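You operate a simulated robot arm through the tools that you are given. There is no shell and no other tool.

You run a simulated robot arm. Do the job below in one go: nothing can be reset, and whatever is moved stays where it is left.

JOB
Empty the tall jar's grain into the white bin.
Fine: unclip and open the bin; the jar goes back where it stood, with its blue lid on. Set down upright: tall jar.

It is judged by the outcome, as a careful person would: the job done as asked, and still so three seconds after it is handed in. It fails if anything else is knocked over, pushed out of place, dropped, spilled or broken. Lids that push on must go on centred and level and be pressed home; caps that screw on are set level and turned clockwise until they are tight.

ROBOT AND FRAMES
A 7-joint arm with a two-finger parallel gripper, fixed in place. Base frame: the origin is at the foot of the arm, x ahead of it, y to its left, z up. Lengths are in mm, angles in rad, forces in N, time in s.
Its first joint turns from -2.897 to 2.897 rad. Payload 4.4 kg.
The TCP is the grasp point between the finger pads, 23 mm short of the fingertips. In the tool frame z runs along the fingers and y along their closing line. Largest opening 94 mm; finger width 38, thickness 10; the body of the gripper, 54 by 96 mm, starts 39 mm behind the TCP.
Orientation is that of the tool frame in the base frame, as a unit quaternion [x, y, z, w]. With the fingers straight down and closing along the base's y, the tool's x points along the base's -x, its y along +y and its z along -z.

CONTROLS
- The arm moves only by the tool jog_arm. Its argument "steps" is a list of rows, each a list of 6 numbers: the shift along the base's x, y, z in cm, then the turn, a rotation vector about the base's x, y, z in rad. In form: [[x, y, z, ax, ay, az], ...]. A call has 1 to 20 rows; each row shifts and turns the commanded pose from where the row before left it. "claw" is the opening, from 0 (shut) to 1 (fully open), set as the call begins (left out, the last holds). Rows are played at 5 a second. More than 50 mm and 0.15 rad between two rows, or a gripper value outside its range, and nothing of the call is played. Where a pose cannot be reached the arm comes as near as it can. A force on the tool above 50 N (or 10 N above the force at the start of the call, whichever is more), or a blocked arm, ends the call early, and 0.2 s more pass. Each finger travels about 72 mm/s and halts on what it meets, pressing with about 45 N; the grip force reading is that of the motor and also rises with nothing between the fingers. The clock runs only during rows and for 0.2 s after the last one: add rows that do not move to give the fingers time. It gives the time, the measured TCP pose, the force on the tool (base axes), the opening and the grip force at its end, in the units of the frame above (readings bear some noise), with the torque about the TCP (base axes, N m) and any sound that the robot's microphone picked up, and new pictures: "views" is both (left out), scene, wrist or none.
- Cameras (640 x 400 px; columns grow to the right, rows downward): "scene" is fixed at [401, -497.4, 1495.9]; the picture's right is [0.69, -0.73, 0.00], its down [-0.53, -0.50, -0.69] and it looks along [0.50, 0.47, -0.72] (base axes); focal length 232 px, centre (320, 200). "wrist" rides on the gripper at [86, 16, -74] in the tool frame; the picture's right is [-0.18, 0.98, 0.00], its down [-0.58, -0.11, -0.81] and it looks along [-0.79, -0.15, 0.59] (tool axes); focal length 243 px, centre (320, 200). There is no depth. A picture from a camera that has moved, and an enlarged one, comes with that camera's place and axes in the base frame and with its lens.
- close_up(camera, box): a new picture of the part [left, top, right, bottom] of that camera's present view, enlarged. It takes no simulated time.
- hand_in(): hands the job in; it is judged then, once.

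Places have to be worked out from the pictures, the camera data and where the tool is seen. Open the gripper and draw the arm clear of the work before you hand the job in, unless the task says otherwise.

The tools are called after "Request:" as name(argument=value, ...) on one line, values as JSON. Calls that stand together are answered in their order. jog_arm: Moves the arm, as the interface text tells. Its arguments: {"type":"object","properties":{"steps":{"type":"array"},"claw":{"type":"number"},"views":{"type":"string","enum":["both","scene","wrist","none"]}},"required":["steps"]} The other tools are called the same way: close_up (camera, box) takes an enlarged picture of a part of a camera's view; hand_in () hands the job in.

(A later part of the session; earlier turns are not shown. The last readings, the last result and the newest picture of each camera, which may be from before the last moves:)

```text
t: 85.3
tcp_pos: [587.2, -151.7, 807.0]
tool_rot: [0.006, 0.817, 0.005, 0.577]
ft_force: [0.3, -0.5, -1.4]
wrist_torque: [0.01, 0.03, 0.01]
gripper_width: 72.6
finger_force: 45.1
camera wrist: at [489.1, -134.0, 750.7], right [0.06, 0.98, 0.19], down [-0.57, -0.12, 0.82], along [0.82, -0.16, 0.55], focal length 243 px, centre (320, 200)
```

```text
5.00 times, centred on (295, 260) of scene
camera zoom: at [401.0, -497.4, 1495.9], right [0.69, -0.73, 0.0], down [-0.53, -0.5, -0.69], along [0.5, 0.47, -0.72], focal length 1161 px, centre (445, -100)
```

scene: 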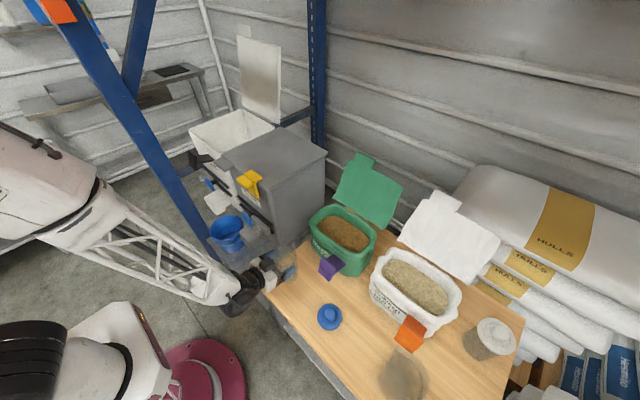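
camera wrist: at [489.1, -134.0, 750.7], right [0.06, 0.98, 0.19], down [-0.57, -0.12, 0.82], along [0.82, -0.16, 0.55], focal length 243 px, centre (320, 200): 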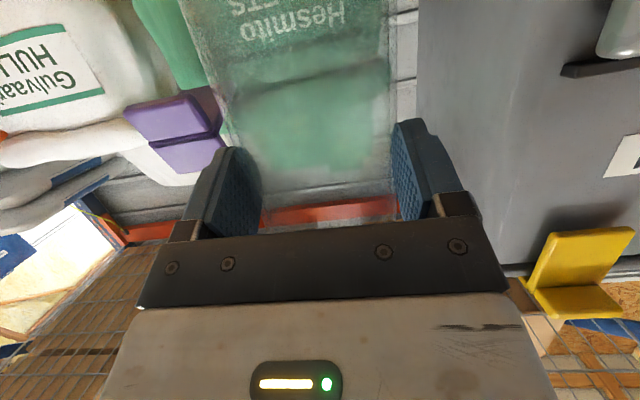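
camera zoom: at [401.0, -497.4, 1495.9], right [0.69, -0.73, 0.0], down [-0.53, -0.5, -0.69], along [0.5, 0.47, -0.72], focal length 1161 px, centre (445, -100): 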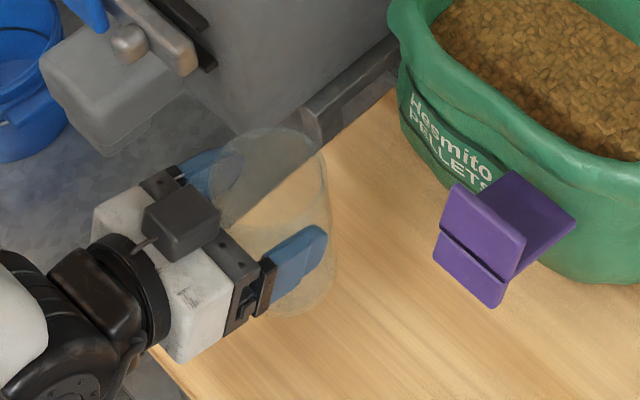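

The orientation matches the grasp pose to within about 0.1° of tilt. I'll trim to (589.6, -153), descend to just above table contact at z ≈ 742, then finish in millimetre steps.

Request:
jog_arm(steps=[[0.12, -0.07, -0.8, 0, 0, 0], [0.12, -0.06, -1.2, 0, 0, 0], [0, 0, -1.3, 0, 0, 0], [0, 0, -1.2, 0, 0, 0], [0, 0, -0.8, 0, 0, 0], [0, 0, -0.5, 0, 0, 0], [0, 0, -0.3, 0, 0, 0], [0, 0, 0, 0, 0, 0]])

Request:
close_up(camera="scene", box=[265, 240, 325, 300])

```text
t: 87.1
tcp_pos: [589.7, -153.1, 745.1]
tool_rot: [0.005, 0.817, 0.006, 0.576]
ft_force: [0.1, 0.5, -1.2]
wrist_torque: [-0.01, 0.0, -0.02]
gripper_width: 72.6
finger_force: 45.1
camera wrist: at [491.6, -135.5, 689.8], right [0.06, 0.98, 0.19], down [-0.57, -0.12, 0.82], along [0.82, -0.16, 0.55], focal length 243 px, centre (320, 200)
```

scene: 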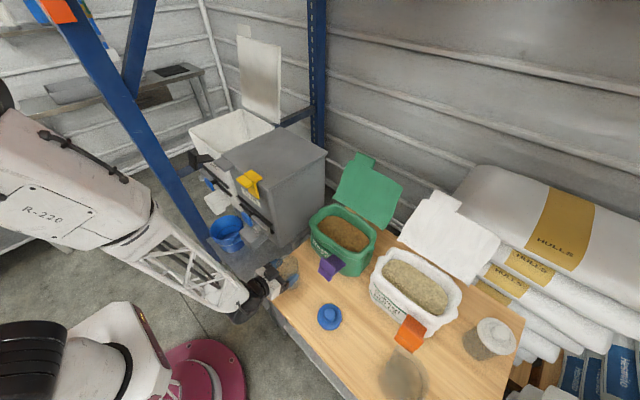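
wrist: 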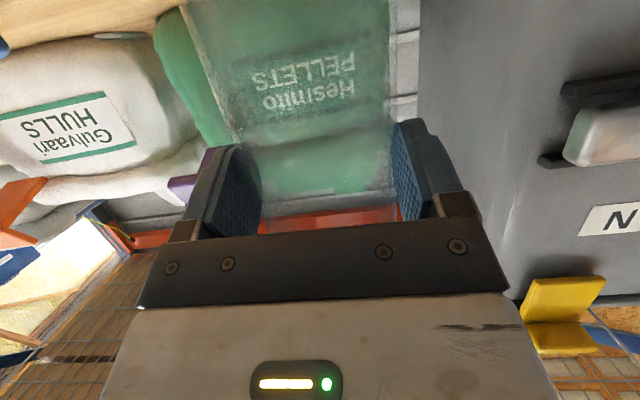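

```text
6.67 times, centred on (295, 270) of scene
camera zoom: at [401.0, -497.4, 1495.9], right [0.69, -0.73, 0.0], down [-0.53, -0.5, -0.69], along [0.5, 0.47, -0.72], focal length 1548 px, centre (487, -267)
```

zoom: 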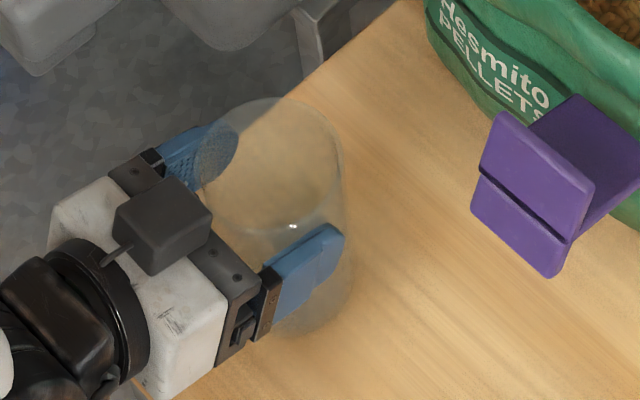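

The jar is about 3 mm up. Lowering in 1 mm steps while watching for contact.

Request:
jog_arm(steps=[[0, 0, -0.1, 0, 0, 0], [0, 0, -0.1, 0, 0, 0], [0, 0, -0.1, 0, 0, 0], [0, 0, 0, 0, 0, 0]], views="none")

```text
t: 88.1
tcp_pos: [591.0, -154.2, 742.9]
tool_rot: [0.005, 0.817, 0.006, 0.576]
ft_force: [0.4, 0.3, -0.9]
wrist_torque: [0.01, 0.02, -0.02]
gripper_width: 72.5
finger_force: 45.1
```

Request:
jog_arm(steps=[[0, 0, -0.1, 0, 0, 0], [0, 0, -0.05, 0, 0, 0], [0, 0, 0, 0, 0, 0]], views="none")

```text
t: 88.9
tcp_pos: [590.7, -153.7, 741.1]
tool_rot: [0.005, 0.816, 0.005, 0.578]
ft_force: [-3.6, 0.0, 16.0]
wrist_torque: [-0.65, 0.31, -0.16]
gripper_width: 72.5
finger_force: 45.1
```

Contact shows at +16 N, so the jar is standing. I'll relax by half a millimetre, open the fingers and back straight out, keeping clear of the rim.

Request:
jog_arm(steps=[[0, 0, 0.08, 0, 0, 0], [0, 0, 0, 0, 0, 0]], views="none")

Request:
jog_arm(steps=[[0, 0, 0, 0, 0, 0], [0, 0, 0, 0, 0, 0], [0, 0, 0, 0, 0, 0], [-1.5, 0, 0.5, 0, 0, 0], [-2.8, 0, 1.0, 0, 0, 0], [-2.8, 0, 1.0, 0, 0, 0], [-2.8, 0, 1.0, 0, 0, 0], [0, 0, 0, 0, 0, 0]], claw=1)

Request:
close_up(camera="scene", box=[265, 240, 325, 300])

Request:
close_up(camera="scene", box=[250, 250, 370, 340])

```text
t: 89.5
tcp_pos: [589.8, -154.0, 742.6]
tool_rot: [0.006, 0.817, 0.005, 0.576]
ft_force: [-0.4, 0.0, 0.9]
wrist_torque: [-0.03, -0.05, 0.01]
gripper_width: 72.4
finger_force: 44.4
```

```text
t: 91.3
tcp_pos: [491.0, -155.1, 777.1]
tool_rot: [0.005, 0.817, 0.006, 0.577]
ft_force: [0.1, 0.3, 0.1]
wrist_torque: [0.0, -0.01, 0.02]
gripper_width: 94.0
finger_force: 0.1
camera wrist: at [392.3, -136.1, 721.0], right [0.06, 0.98, 0.19], down [-0.57, -0.12, 0.82], along [0.82, -0.16, 0.55], focal length 243 px, centre (320, 200)
```

scene: 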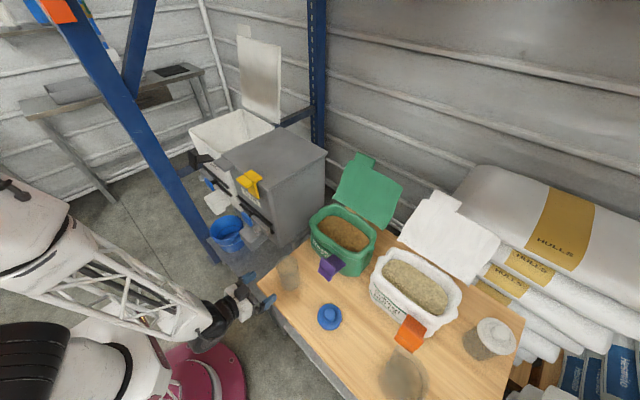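
wrist: 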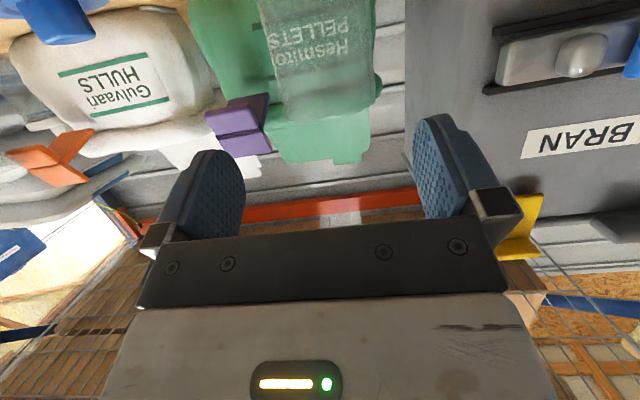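

```text
6.67 times, centred on (295, 270) of scene
camera zoom: at [401.0, -497.4, 1495.9], right [0.69, -0.73, 0.0], down [-0.53, -0.5, -0.69], along [0.5, 0.47, -0.72], focal length 1548 px, centre (487, -267)
```

zoom: 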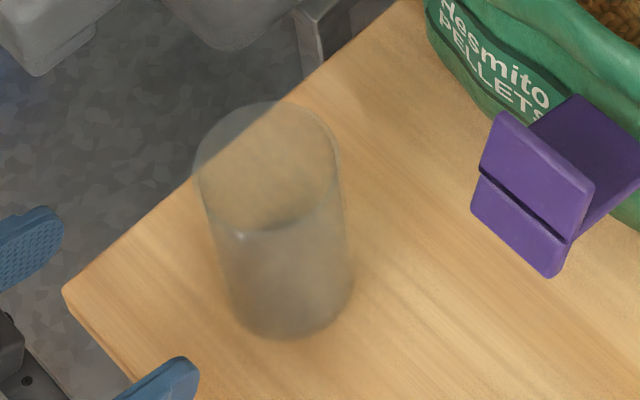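

```text
4.44 times, centred on (310, 295) of scene
camera zoom: at [401.0, -497.4, 1495.9], right [0.69, -0.73, 0.0], down [-0.53, -0.5, -0.69], along [0.5, 0.47, -0.72], focal length 1032 px, centre (364, -222)
```

zoom: 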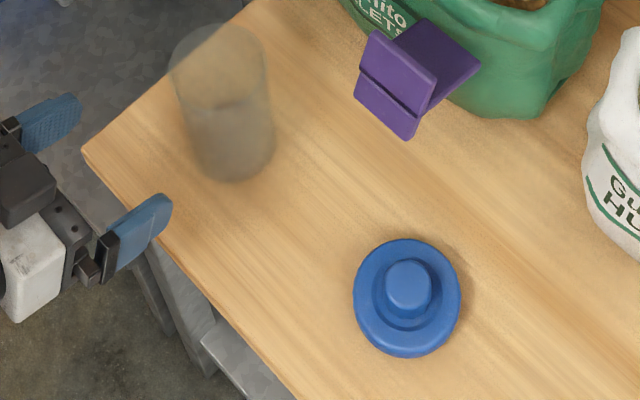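

The jar is empty and upright, and its outline matches its original pixels (rim top, sides and base) to within a fraction of a pixel. Now for the lid: I'll turn the tool downward and hover near the blue lid to measure its knob.

Request:
jog_arm(steps=[[0, -1, 2, 0, 0, 0], [0, -2, 2, 0, 0.1, 0], [0, -2.5, 1.5, 0, 0.14, 0], [0.5, -2.5, 1, 0, 0.14, 0], [0.5, -2.5, 0.5, 0, 0.14, 0], [0.5, -2.5, 0.5, 0, 0.14, 0], [0.5, -2.5, 0.5, 0, 0.14, 0], [1, -2.5, 0, 0, 0.14, 0], [1, -1.3, 0, 0, 0.14, 0], [1, 0, 0, 0, 0.14, 0], [0, 0, 0, 0, 0, 0]])

Request:
close_up(camera="wrist", box=[220, 20, 420, 200])

```text
t: 93.7
tcp_pos: [523.2, -339.0, 830.3]
tool_rot: [0.006, 0.997, 0.002, 0.076]
ft_force: [0.0, -0.3, -0.6]
wrist_torque: [-0.02, 0.0, -0.02]
gripper_width: 93.9
finger_force: 0.2
out of reach, approached as far as the arm can: row 9, 10
camera wrist: at [427.1, -321.4, 890.4], right [0.2, 0.98, 0.03], down [0.45, -0.12, 0.88], along [0.87, -0.16, -0.47], focal length 243 px, centre (320, 200)
```

scene: 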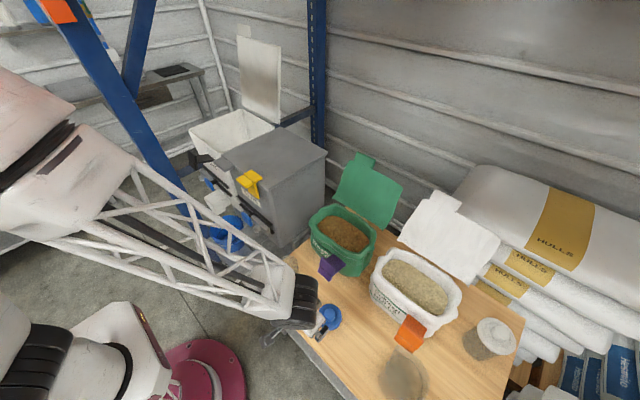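
wrist: 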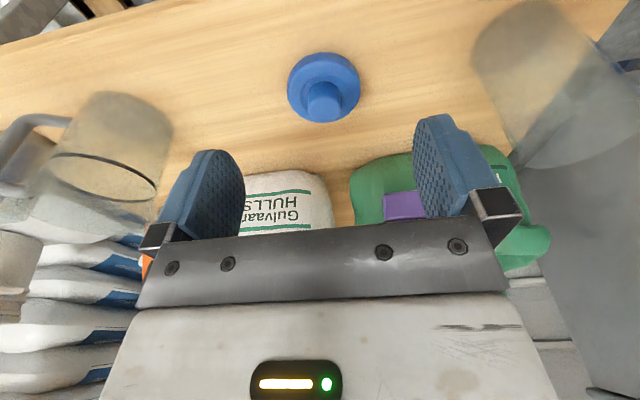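

```text
2.22 times, centred on (320, 110) of wrist
camera zoom: at [427.1, -321.4, 890.4], right [0.2, 0.98, 0.03], down [0.45, -0.12, 0.88], along [0.87, -0.16, -0.47], focal length 539 px, centre (320, 400)
```

zoom: 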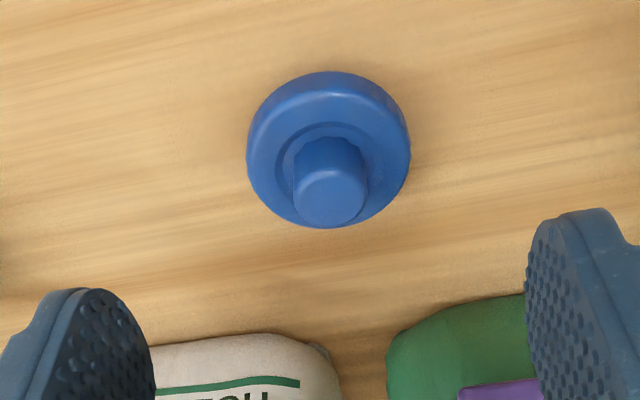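

The knob is about 36 mm wide with its top near z 676, centred at about (610, -346). The wrist briefly hit a limit and is 8.7° short of vertical. I'll move over the lid and finish turning it upright there.

Request:
jog_arm(steps=[[2, -0.2, 0, 0, 0, 0], [2.5, -0.2, -0.5, 0, 0.03, 0], [2, -0.2, -0.5, 0, 0.05, 0], [1, -0.1, -1, 0, 0.05, 0], [0, 0, -1, 0, 0.022, 0], [0, 0, 0, 0, 0, 0]])

Request:
close_up(camera="wrist", box=[220, 40, 420, 220])

```text
t: 95.1
tcp_pos: [541.5, -339.7, 827.2]
tool_rot: [0.007, 0.997, 0.004, 0.077]
ft_force: [0.2, -0.3, -0.4]
wrist_torque: [-0.03, -0.02, 0.0]
gripper_width: 93.9
finger_force: 0.0
out of reach, approached as far as the arm can: row 2, 3, 4, 5
camera wrist: at [445.0, -322.7, 888.4], right [0.2, 0.98, 0.04], down [0.45, -0.12, 0.89], along [0.87, -0.16, -0.46], focal length 243 px, centre (320, 200)
```

scene: 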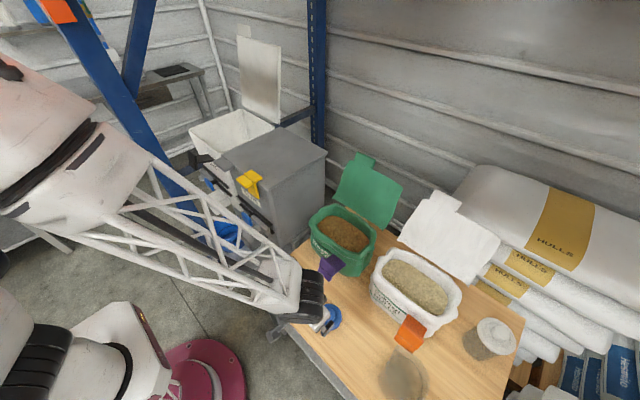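
wrist: 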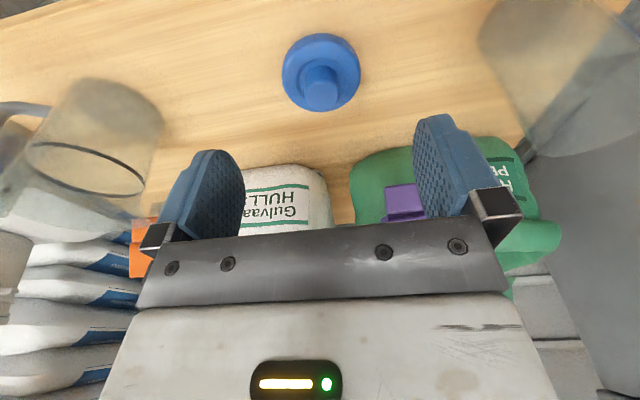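

```text
2.22 times, centred on (320, 130) of wrist
camera zoom: at [445.0, -322.7, 888.4], right [0.2, 0.98, 0.04], down [0.45, -0.12, 0.89], along [0.87, -0.16, -0.46], focal length 539 px, centre (320, 356)
```

zoom: 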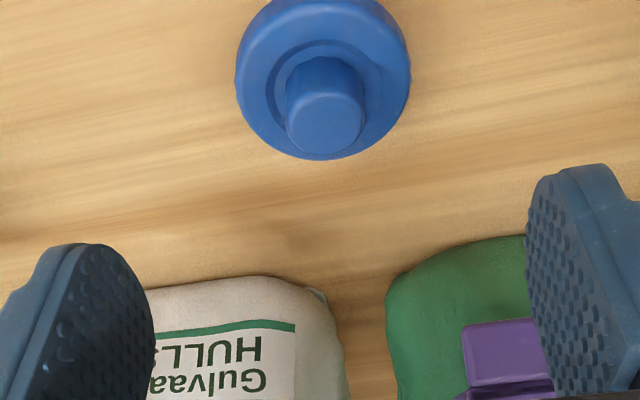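

A joint limit is holding the wrist because the elbow posture has drifted. I'll retreat up and back toward the earlier comfortable tool-down pose near (400, -170, 934) and re-approach from there.

Request:
jog_arm(steps=[[-2.5, 1.5, 2.5, 0, 0, 0], [-2.5, 2, 2.5, 0, 0, 0], [-2.5, 2.5, 2.5, 0, 0, 0], [-2.5, 2.5, 2.5, 0, 0, 0], [-2.5, 2.5, 2.5, 0, 0, 0], [-2.5, 2.5, 2.5, 0, 0, 0], [-2.5, 2.5, 2.5, 0, 0, 0], [-2, 2.5, 2.5, 0, 0, 0], [-1.5, 2.5, 2, 0, 0, 0], [0, 0, 0, 0, 0.04, 0], [0, 0, 0, 0, 0.04, 0], [0, 0, 0, 0, 0.04, 0], [0, 0, 0, 0, 0.033, 0], [0, 0, 0, 0, 0, 0]])

```text
t: 98.1
tcp_pos: [446.2, -269.3, 886.6]
tool_rot: [0.007, 0.997, 0.007, 0.081]
ft_force: [0.2, 0.5, 0.3]
wrist_torque: [-0.02, 0.0, 0.01]
gripper_width: 93.8
finger_force: 0.1
out of reach, approached as far as the arm can: row 1, 2, 4, 5, 6, 7, 8, 9, 11, 13
camera wrist: at [349.5, -251.7, 947.2], right [0.19, 0.98, 0.05], down [0.44, -0.13, 0.89], along [0.88, -0.15, -0.46], focal length 243 px, centre (320, 200)
```

scene: 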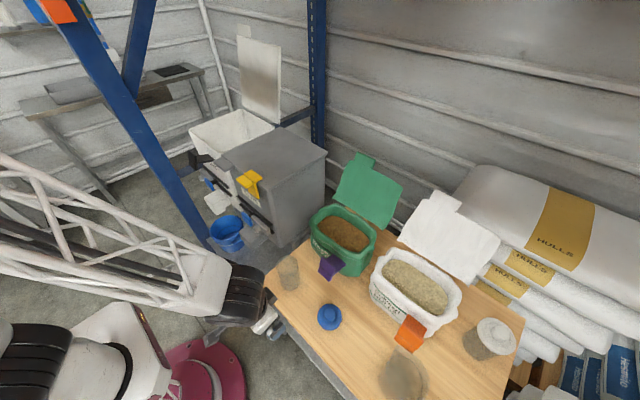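
wrist: 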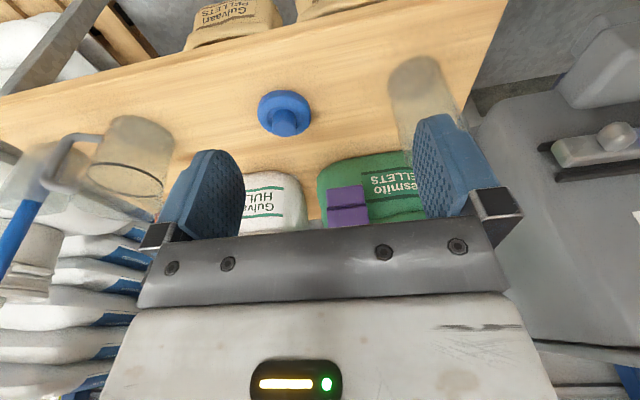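

Still limited. I'll relax the pitch, return to near the starting pose to let the arm unwind, and then come down again from there.

Request:
jog_arm(steps=[[-0.5, 1, 1, 0, -0.1, 0], [-0.5, 1.5, 1.5, 0, -0.1, 0], [-1, 2, 2, 0, -0.1, 0], [-1, 2.5, 2.5, 0, -0.1, 0], [-1, 2.5, 2.5, 0, -0.1, 0], [-1, 2.5, 2.5, 0, 0, 0], [-1, 2.5, 2.5, 0, 0, 0], [-1, 2.5, 2.5, 0, 0, 0], [-1, 2.5, 2, 0, 0, 0], [-1, 2.5, 2, 0, 0, 0], [-1, 2.5, 2, 0, 0, 0], [-1, 2, 1.5, 0, 0, 0], [0, 0, 0, 0, 0, 0]])

```text
t: 100.9
tcp_pos: [336.5, -34.0, 1127.9]
tool_rot: [0.003, 0.945, 0.015, 0.327]
ft_force: [0.1, 0.6, 0.0]
wrist_torque: [0.02, 0.01, -0.03]
gripper_width: 94.1
finger_force: 0.2
out of reach, approached as far as the arm can: row 11, 12
camera wrist: at [222.9, -16.9, 1133.6], right [0.14, 0.98, 0.14], down [-0.04, -0.14, 0.99], along [0.99, -0.14, 0.02], focal length 243 px, centre (320, 200)
```

scene: 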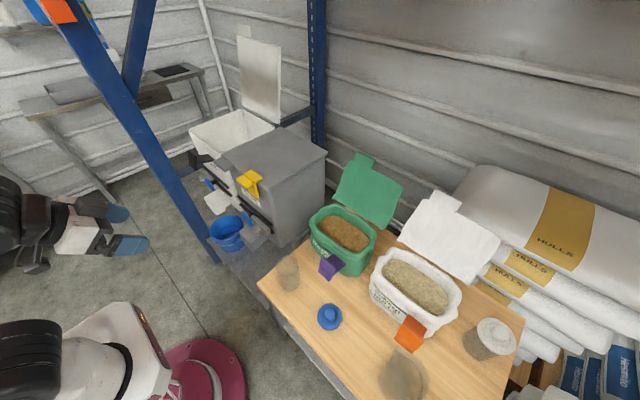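
wrist: 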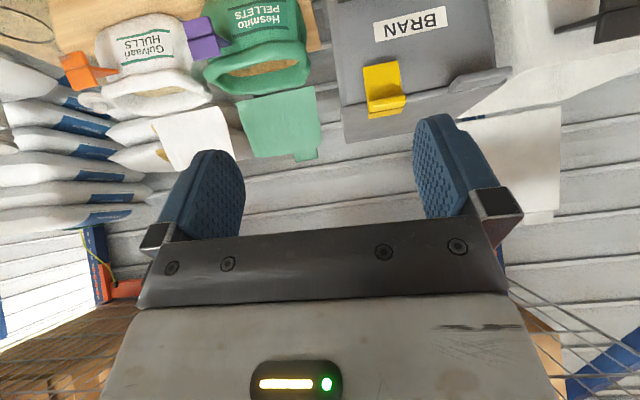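

Back near the start pose. Now I'll turn the tool to vertical here and see whether the limit has cleared.

Request:
jog_arm(steps=[[0.5, 0, -0.5, 0, 0.11, 0], [0.5, 0, -0.5, 0, 0.11, 0], [0.5, 0, -0.5, 0, 0.11, 0], [0.5, 0, -0.5, 0, 0.11, 0], [0.5, 0, -0.5, 0, 0.11, 0], [0.5, 0, -0.5, 0, 0.11, 0], [0, 0, 0, 0, 0, 0]], views="scene")

```text
t: 102.5
tcp_pos: [331.9, -83.8, 1043.5]
tool_rot: [0.001, 0.988, 0.04, 0.151]
ft_force: [-0.1, 0.2, -0.4]
wrist_torque: [-0.02, -0.03, 0.0]
gripper_width: 93.9
finger_force: 0.1
out of reach, approached as far as the arm can: row 1, 2, 3, 4, 5, 6
```

scene: 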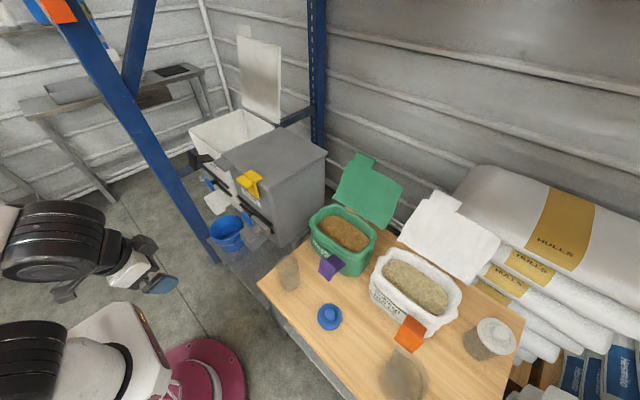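

The limit persists. Since the knob is round, gripper yaw is free, so I'll try yawing the tool to release whichever joint is against its stop.

Request:
jog_arm(steps=[[0, 0, 0, 0, 0, 0.12], [0, 0, 0, 0, 0, 0.12], [0, 0, 0, 0, 0, 0.12], [0, 0, 0, 0, 0.07, 0], [0, 0, 0, 0, 0.07, 0], [0, 0, 0, 0, 0.07, 0], [0, 0, 0, 0, 0, 0]], views="scene")

```text
t: 104.1
tcp_pos: [335.3, -82.8, 1041.9]
tool_rot: [-0.17, 0.979, 0.081, 0.074]
ft_force: [-0.1, 0.7, 0.1]
wrist_torque: [-0.06, 0.0, 0.02]
gripper_width: 94.0
finger_force: 0.1
out of reach, approached as far as the arm can: row 6
```

scene: 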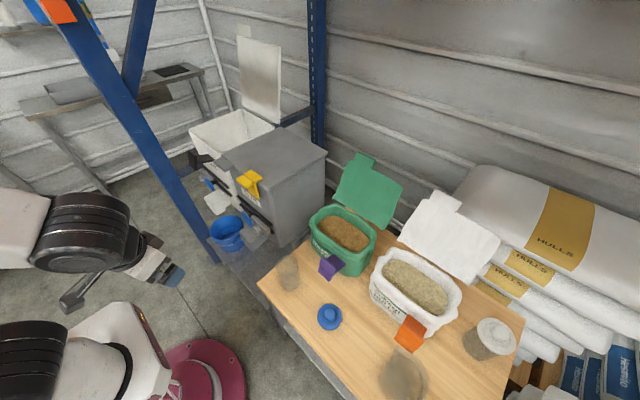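

Yawing positive frees the wrist. I'll yaw further and then bring the tool axis to vertical.

Request:
jog_arm(steps=[[0, 0, 0, 0, 0, 0.12], [0, 0, 0, 0, 0, 0.12], [0, 0, 0, 0, 0, 0.12], [0, 0, 0, 0, 0, 0.12], [0, 0, 0, -0.11, 0.01, 0], [0, 0, 0, -0.11, 0.01, 0], [0, 0, 0, 0, 0, 0]], views="scene")

```text
t: 105.7
tcp_pos: [333.3, -83.0, 1043.7]
tool_rot: [-0.314, 0.943, 0.092, 0.065]
ft_force: [-1.3, -1.1, -0.7]
wrist_torque: [0.02, 0.0, -0.04]
gripper_width: 94.0
finger_force: 0.1
out of reach, approached as far as the arm can: row 3, 4, 5, 6
```

scene: 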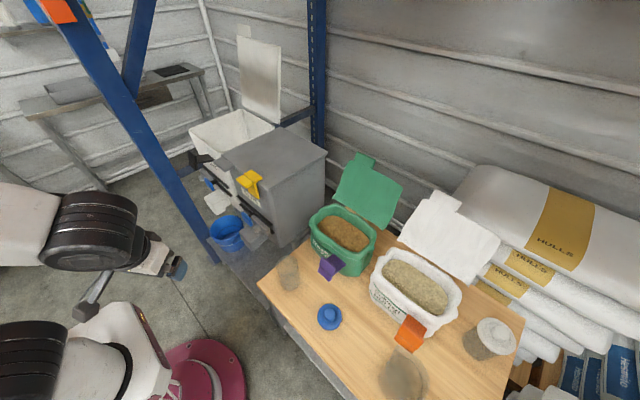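

Another limit appears here close to the body. Folding in this tight is probably part of the problem, so I'll extend outward again with the present yaw and see how much freedom there is.

Request:
jog_arm(steps=[[2.5, -2.5, -1.5, 0, 0, 0], [2.5, -2.5, -1.5, 0, 0, 0], [2.5, -2.5, -1.5, 0, 0, 0], [2.5, -2.5, -1.5, 0, 0, 0], [2.5, -2.5, -1.5, 0, 0, 0], [2.5, -2.5, -1.5, 0, 0, 0], [0, 0, 0, -0.1, 0.03, 0], [0, 0, 0, -0.1, 0.03, 0], [0, 0, 0, 0, 0, 0]])

```text
t: 107.7
tcp_pos: [480.0, -230.9, 943.0]
tool_rot: [-0.314, 0.944, 0.08, 0.057]
ft_force: [0.1, -0.1, 0.9]
wrist_torque: [0.01, -0.02, 0.0]
gripper_width: 93.9
finger_force: 0.1
out of reach, approached as far as the arm can: row 7, 8
camera wrist: at [398.4, -281.0, 1005.2], right [-0.45, 0.88, 0.14], down [0.48, 0.1, 0.87], along [0.75, 0.46, -0.47], focal length 243 px, centre (320, 200)
```

scene: 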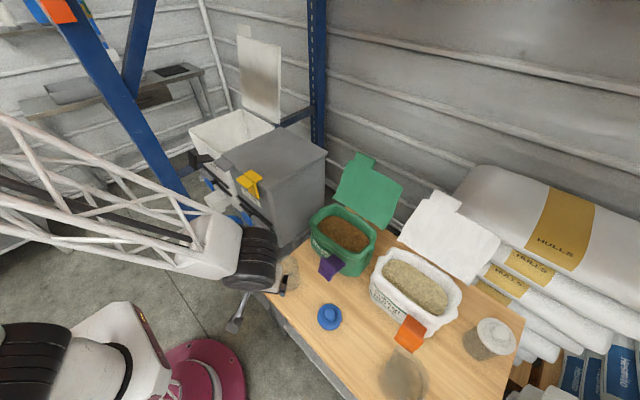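
wrist: 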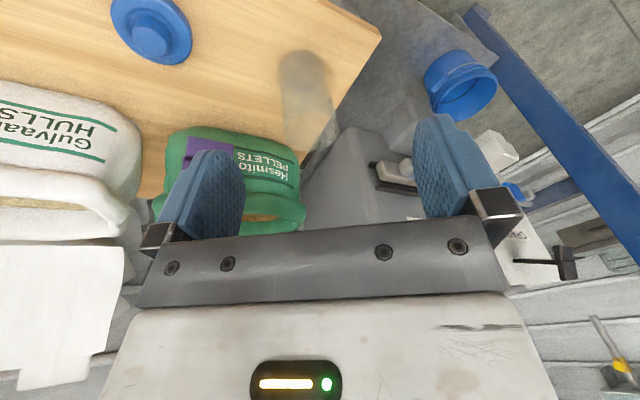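

Translation is free out here; only the last few degrees of tilt are blocked. The lid's knob can be held just as well with the tool pitched about 60°, as long as the closing axis stays horizontal. I'll go to that orientation near the lid.

Request:
jog_arm(steps=[[0.3, -1, -0.5, 0, 0, -0.108], [0.3, -1, -0.5, 0, 0, -0.108], [0.3, -1, -0.5, 0, 0, -0.108], [0.3, -1, -0.5, 0, 0, -0.108], [0.3, -1, -0.5, 0, 0, -0.108], [0.3, -1, -0.5, 0, 0, -0.108], [0.3, -1, -1, -0.04, -0.12, 0], [0.3, -1, -1, -0.04, -0.12, 0], [0.3, -1, -1, -0.035, -0.12, 0], [0.3, -1, -1, 0, 0, 0], [0, 0, 0, 0, 0, 0]])

```text
t: 110.1
tcp_pos: [509.2, -331.4, 870.4]
tool_rot: [-0.012, 0.967, -0.001, 0.255]
ft_force: [0.7, 0.0, 0.2]
wrist_torque: [0.02, 0.01, -0.04]
gripper_width: 94.0
finger_force: 0.0
camera wrist: at [399.0, -317.6, 892.8], right [0.14, 0.99, 0.09], down [0.11, -0.1, 0.99], along [0.98, -0.13, -0.12], focal length 243 px, centre (320, 200)
```

scene: 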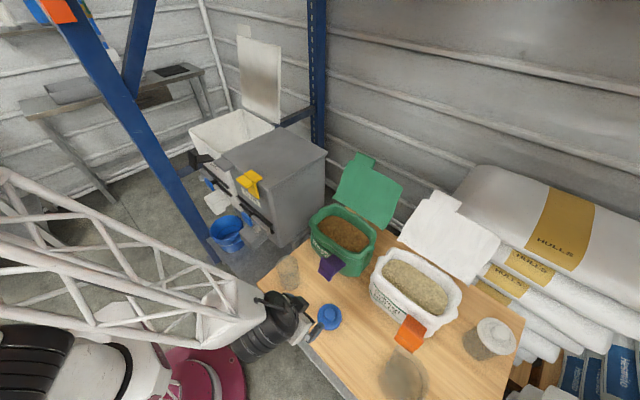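
wrist: 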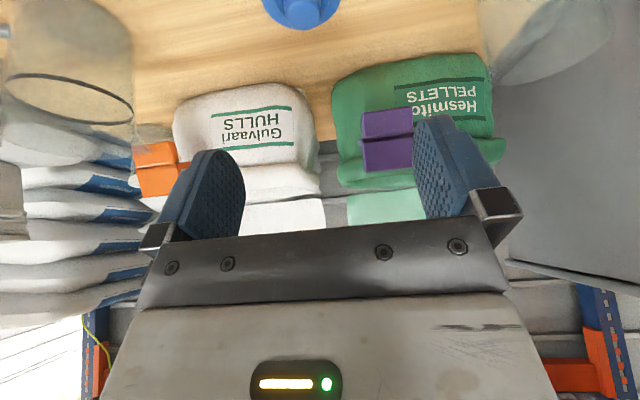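

That worked without limits, and the arm posture looks different. I'll test whether the tool can now reach vertical here.

Request:
jog_arm(steps=[[0, 0, 0, 0, 0.1, 0], [0, 0, 0, 0, 0.1, 0], [0, 0, 0, 0, 0.1, 0], [0, 0, 0, 0, 0.1, 0], [0, 0, 0, 0, 0.11, 0], [0, 0, 0, 0, 0, 0]])

```text
t: 111.5
tcp_pos: [510.8, -331.0, 869.8]
tool_rot: [-0.012, 0.996, 0.004, 0.084]
ft_force: [-0.8, -0.4, -0.1]
wrist_torque: [0.01, -0.01, 0.02]
gripper_width: 93.9
finger_force: 0.1
out of reach, approached as far as the arm can: row 4, 5
camera wrist: at [412.9, -317.0, 930.1], right [0.16, 0.99, 0.04], down [0.44, -0.1, 0.89], along [0.88, -0.12, -0.45], focal length 243 px, centre (320, 200)
```

scene: 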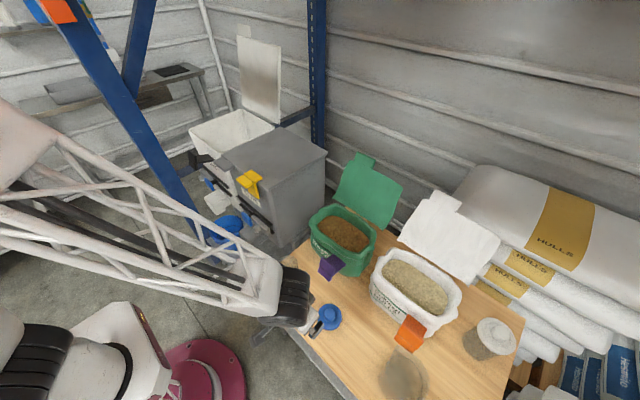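
wrist: 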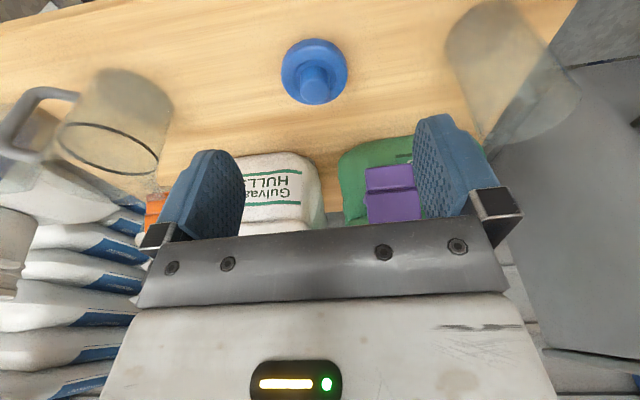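

Vertical is still limited at about 80°, so I'll work at roughly 65° pitch. First I'll re-measure the lid from here with a zoom.

Request:
close_up(camera="wrist", box=[260, 20, 370, 130])

Request:
close_up(camera="wrist", box=[430, 0, 590, 160])

Request:
close_up(camera="scene", box=[300, 290, 360, 350])

```text
3.64 times, centred on (315, 75) of wrist
camera zoom: at [412.9, -317.0, 930.1], right [0.16, 0.99, 0.04], down [0.44, -0.1, 0.89], along [0.88, -0.12, -0.45], focal length 882 px, centre (338, 654)
```

zoom: 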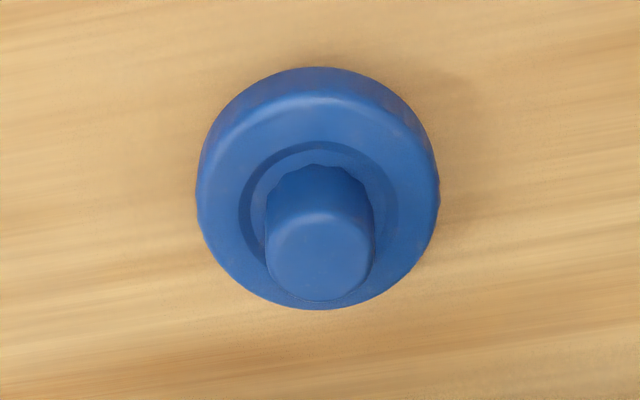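

```text
2.50 times, centred on (510, 80) of wrist
camera zoom: at [412.9, -317.0, 930.1], right [0.16, 0.99, 0.04], down [0.44, -0.1, 0.89], along [0.88, -0.12, -0.45], focal length 606 px, centre (-155, 500)
```

zoom: 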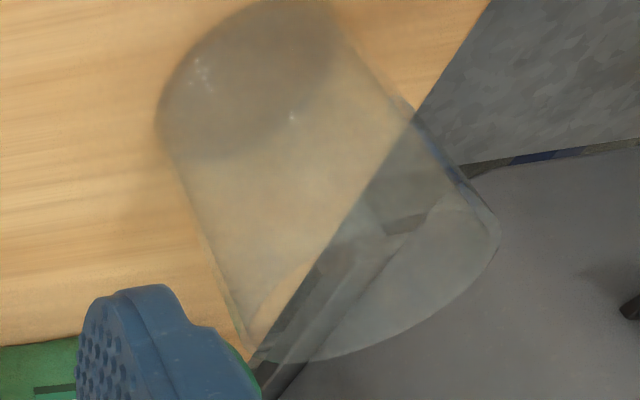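

```text
6.67 times, centred on (330, 320) of scene
camera zoom: at [401.0, -497.4, 1495.9], right [0.69, -0.73, 0.0], down [-0.53, -0.5, -0.69], along [0.5, 0.47, -0.72], focal length 1548 px, centre (253, -600)
```

zoom: 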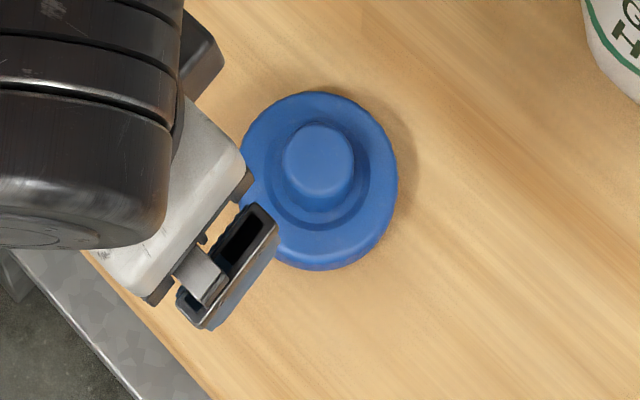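

With normalised camera axes the two views agree: knob centre (612, -345), knob top z ≈ 678, disc top ≈ 652. I'll pitch back to about 65° and move to just above the knob.

Request:
jog_arm(steps=[[1, -0.2, 0, 0, -0.09, 0], [1.5, -0.2, -0.5, 0, -0.09, 0], [2, -0.2, -1.5, 0, -0.09, 0], [2, -0.2, -2, 0, 0, 0], [2, -0.3, -2.5, 0, 0, 0], [1.5, -0.3, -2.5, 0, 0, 0], [0, 0, 0, 0, 0, 0]])

Request:
close_up(camera="wrist", box=[200, 20, 440, 220])

Request:
close_up(camera="scene", box=[270, 270, 370, 350])

```text
t: 113.1
tcp_pos: [612.0, -344.9, 781.1]
tool_rot: [-0.012, 0.976, 0.002, 0.218]
ft_force: [0.2, 0.7, -0.5]
wrist_torque: [-0.04, 0.01, -0.02]
gripper_width: 94.1
finger_force: 0.0
camera wrist: at [502.6, -330.4, 812.4], right [0.14, 0.99, 0.08], down [0.19, -0.1, 0.98], along [0.97, -0.12, -0.2], focal length 243 px, centre (320, 200)
```

scene: 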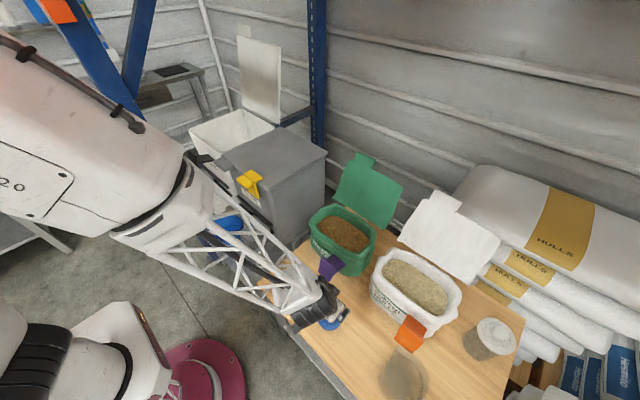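
wrist: 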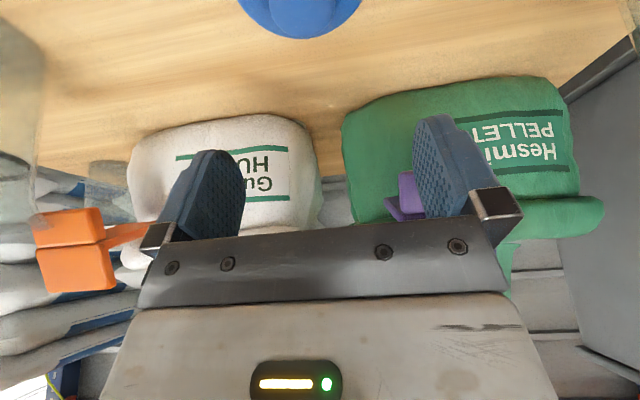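

```text
2.00 times, centred on (320, 120) of wrist
camera zoom: at [502.6, -330.4, 812.4], right [0.14, 0.99, 0.08], down [0.19, -0.1, 0.98], along [0.97, -0.12, -0.2], focal length 485 px, centre (320, 360)
```

zoom: 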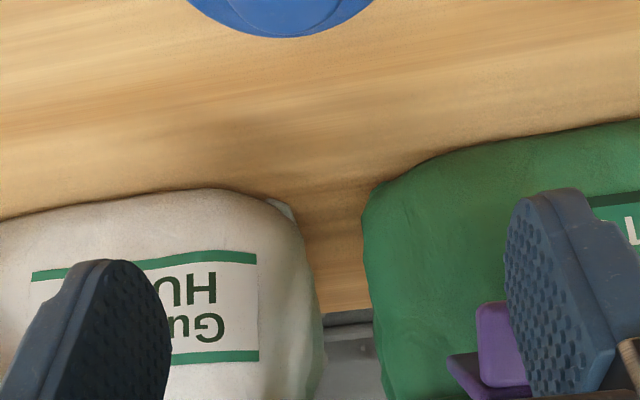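

```text
5.00 times, centred on (320, 310) of scene
camera zoom: at [401.0, -497.4, 1495.9], right [0.69, -0.73, 0.0], down [-0.53, -0.5, -0.69], along [0.5, 0.47, -0.72], focal length 1161 px, centre (320, -350)
```

zoom: 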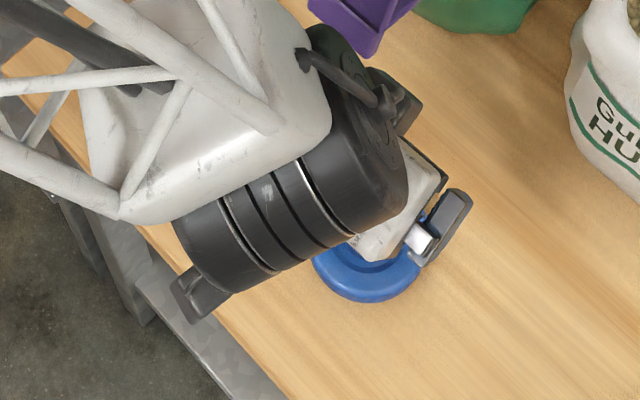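

The pose is reachable here. I'll descend part way and check the fingers straddle the knob before closing.

Request:
jog_arm(steps=[[0, 0, -2, 0, 0, 0], [-0.1, 0, -2, 0, 0, 0], [-0.1, 0, -2, 0, 0, 0], [0, 0, -1.3, 0, 0, 0], [0, 0, 0, 0, 0, 0]])

Request:
close_up(camera="wrist", box=[200, 20, 440, 220])

Request:
close_up(camera="scene", box=[280, 270, 370, 350])

```text
t: 114.3
tcp_pos: [609.7, -344.9, 707.2]
tool_rot: [-0.013, 0.976, 0.002, 0.218]
ft_force: [0.6, -1.1, -0.1]
wrist_torque: [-0.01, 0.01, 0.0]
gripper_width: 94.0
finger_force: 0.2
camera wrist: at [500.4, -330.4, 738.7], right [0.14, 0.99, 0.08], down [0.19, -0.1, 0.98], along [0.97, -0.12, -0.2], focal length 243 px, centre (320, 200)
```

scene: 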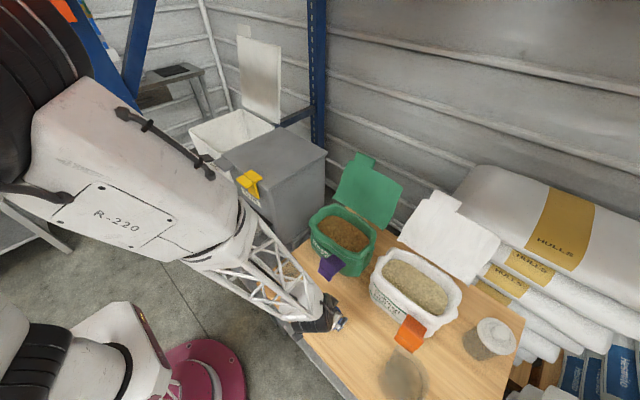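
wrist: 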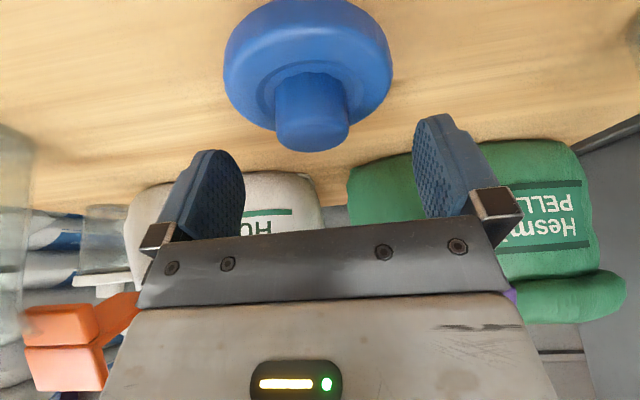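

```text
2.00 times, centred on (320, 120) of wrist
camera zoom: at [500.4, -330.4, 738.7], right [0.14, 0.99, 0.08], down [0.19, -0.1, 0.98], along [0.97, -0.12, -0.2], focal length 485 px, centre (320, 360)
```

zoom: 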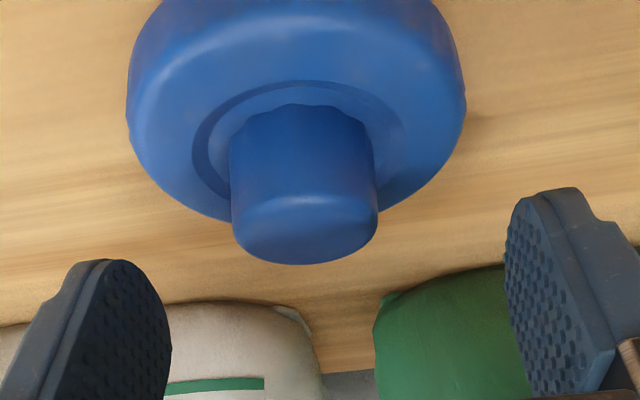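

```text
5.00 times, centred on (325, 310) of scene
camera zoom: at [401.0, -497.4, 1495.9], right [0.69, -0.73, 0.0], down [-0.53, -0.5, -0.69], along [0.5, 0.47, -0.72], focal length 1161 px, centre (295, -350)
```

zoom: 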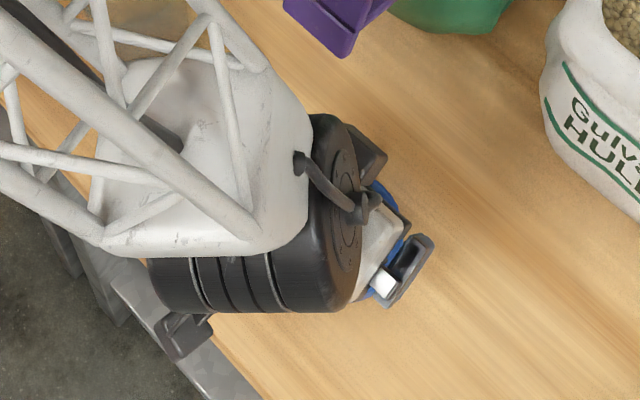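

The knob is between the fingers, slightly toward -y, at about (613, -346) with its top at z ≈ 680. I'll descend the last 23 mm with a 1 mm y trim and close on it.

Request:
jog_arm(steps=[[0.1, -0.1, -1.0, 0, 0, 0], [0.1, 0, -0.8, 0, 0, 0], [0, 0, -0.5, 0, 0, 0], [0, 0, 0, 0, 0, 0]])

Request:
close_up(camera="wrist", box=[200, 20, 440, 220])

```text
t: 115.3
tcp_pos: [610.0, -345.5, 683.5]
tool_rot: [-0.013, 0.976, 0.002, 0.218]
ft_force: [-0.5, -1.1, 0.5]
wrist_torque: [-0.01, 0.0, -0.02]
gripper_width: 94.2
finger_force: 0.1
camera wrist: at [501.4, -330.6, 715.3], right [0.14, 0.99, 0.08], down [0.19, -0.1, 0.98], along [0.97, -0.12, -0.2], focal length 243 px, centre (320, 200)
```

scene: 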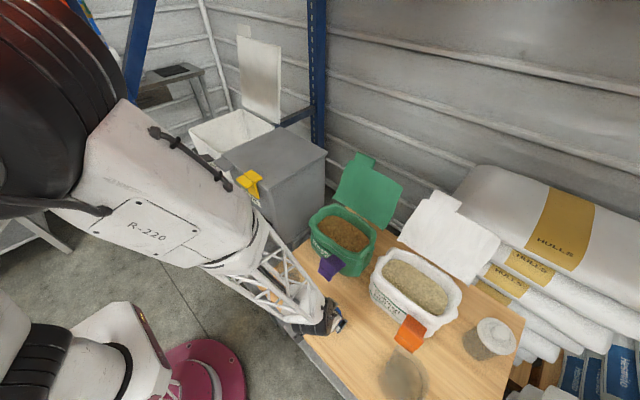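
wrist: 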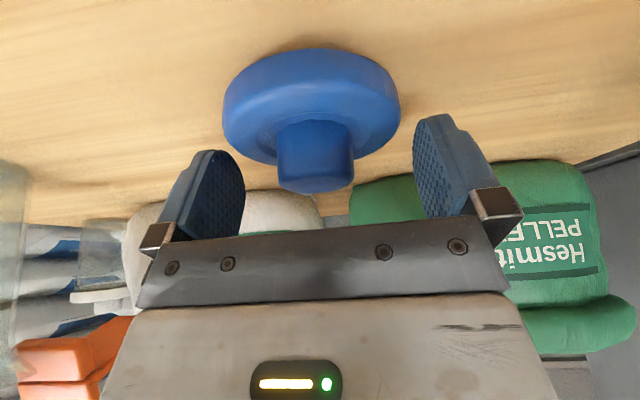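

```text
2.00 times, centred on (320, 120) of wrist
camera zoom: at [501.4, -330.6, 715.3], right [0.14, 0.99, 0.08], down [0.19, -0.1, 0.98], along [0.97, -0.12, -0.2], focal length 485 px, centre (320, 360)
```

zoom: 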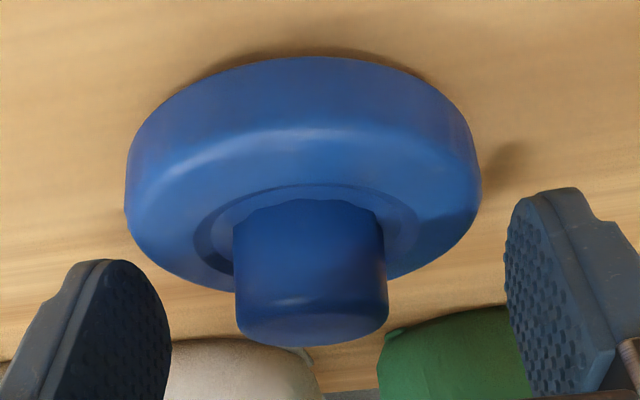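

The knob sits at the TCP height, and the rays put it centred within about a millimetre. The tips clear the disc by a few millimetres. Closing on the knob.

Request:
jog_arm(steps=[[0, 0, 0, 0, 0, 0], [0, 0, 0, 0, 0, 0], [0, 0, 0, 0, 0, 0], [0, 0, 0, 0, 0, 0], [0, 0, 0, 0, 0, 0]], claw=0)

Request:
close_up(camera="wrist", box=[200, 20, 440, 220])

```text
t: 116.5
tcp_pos: [609.9, -344.8, 684.7]
tool_rot: [-0.012, 0.976, 0.002, 0.218]
ft_force: [0.5, -0.1, 0.6]
wrist_torque: [0.02, 0.04, 0.04]
gripper_width: 79.1
finger_force: 45.6
camera wrist: at [501.4, -330.6, 715.4], right [0.14, 0.99, 0.08], down [0.19, -0.1, 0.98], along [0.97, -0.12, -0.2], focal length 243 px, centre (320, 200)
```

scene: 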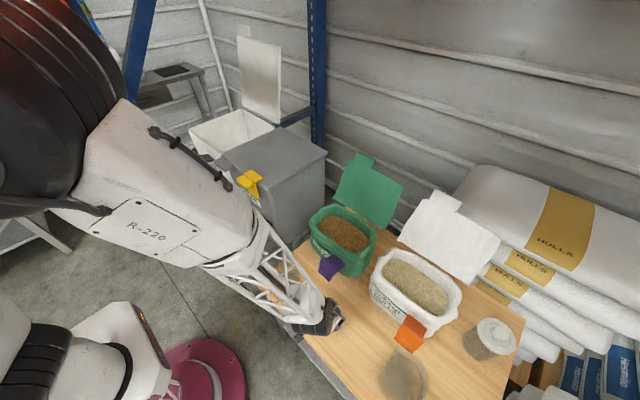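
wrist: 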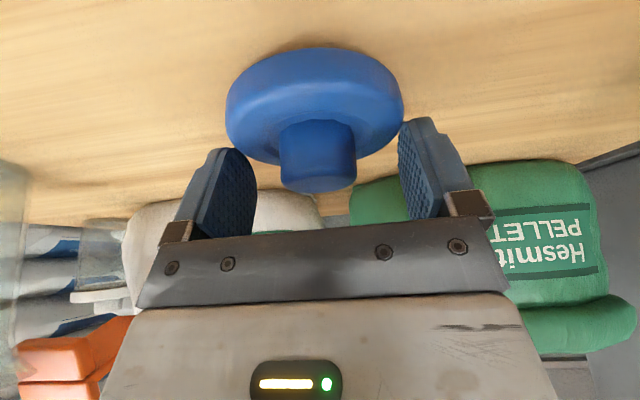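

```text
2.00 times, centred on (320, 120) of wrist
camera zoom: at [501.4, -330.6, 715.4], right [0.14, 0.99, 0.08], down [0.19, -0.1, 0.98], along [0.97, -0.12, -0.2], focal length 485 px, centre (320, 360)
```

zoom: 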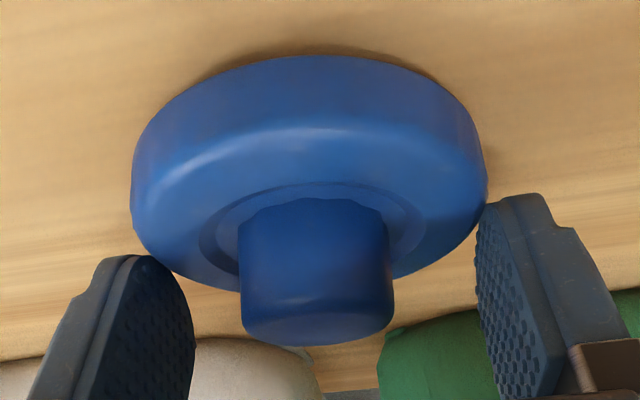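

The fingers stopped at 79 mm, so the tips have met the disc's rounded edge rather than the knob; they reach lower than I assumed. I'll open, rise 30 mm and test whether the tool can now pitch closer to vertical.

Request:
jog_arm(steps=[[0, 0, 0, 0, 0, 0], [0, 0, 0, 0, 0, 0], [0, 0, 1, 0, 0, 0], [0, 0, 2, 0, 0, 0], [0, 0, 1.5, 0, 0.09, 0], [0, 0, 0, 0, 0.09, 0], [0, 0, 0, 0, 0.09, 0], [0, 0, 0, 0, 0.09, 0], [0, 0, 0, 0, 0, 0]], claw=1)

Request:
close_up(camera="wrist", box=[200, 20, 440, 220])

```text
t: 118.5
tcp_pos: [611.5, -346.4, 730.4]
tool_rot: [-0.012, 0.998, 0.005, 0.062]
ft_force: [-0.7, 0.8, 0.1]
wrist_torque: [0.0, -0.03, -0.03]
gripper_width: 94.3
finger_force: 0.0
camera wrist: at [516.1, -332.0, 793.8], right [0.16, 0.99, 0.03], down [0.48, -0.1, 0.87], along [0.86, -0.12, -0.49], focal length 243 px, centre (320, 200)
```

scene: 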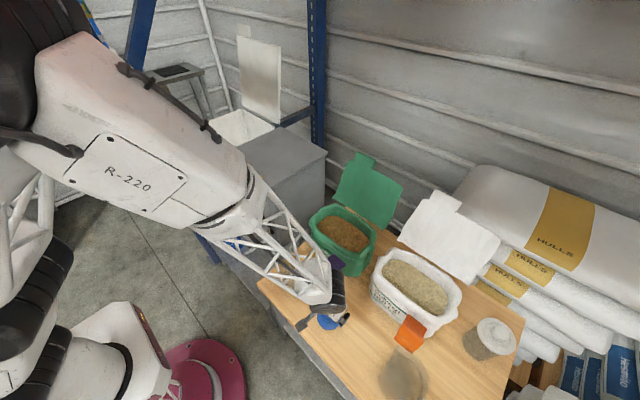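
wrist: 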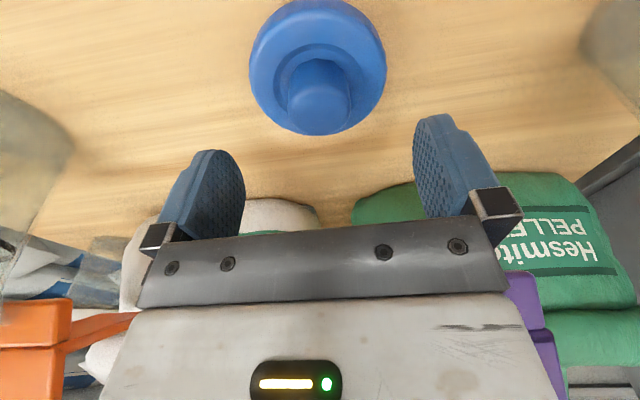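

```text
2.00 times, centred on (320, 120) of wrist
camera zoom: at [516.1, -332.0, 793.8], right [0.16, 0.99, 0.03], down [0.48, -0.1, 0.87], along [0.86, -0.12, -0.49], focal length 485 px, centre (320, 360)
```

zoom: 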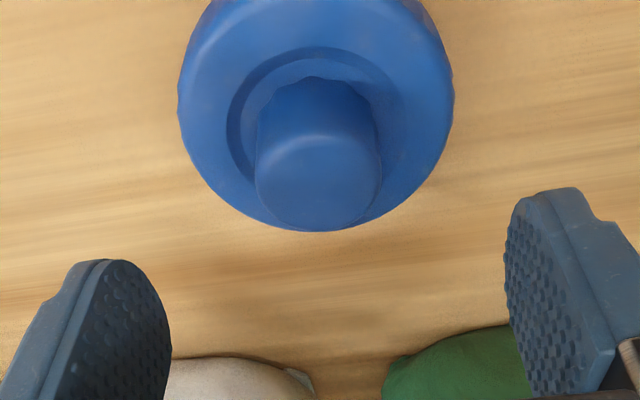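

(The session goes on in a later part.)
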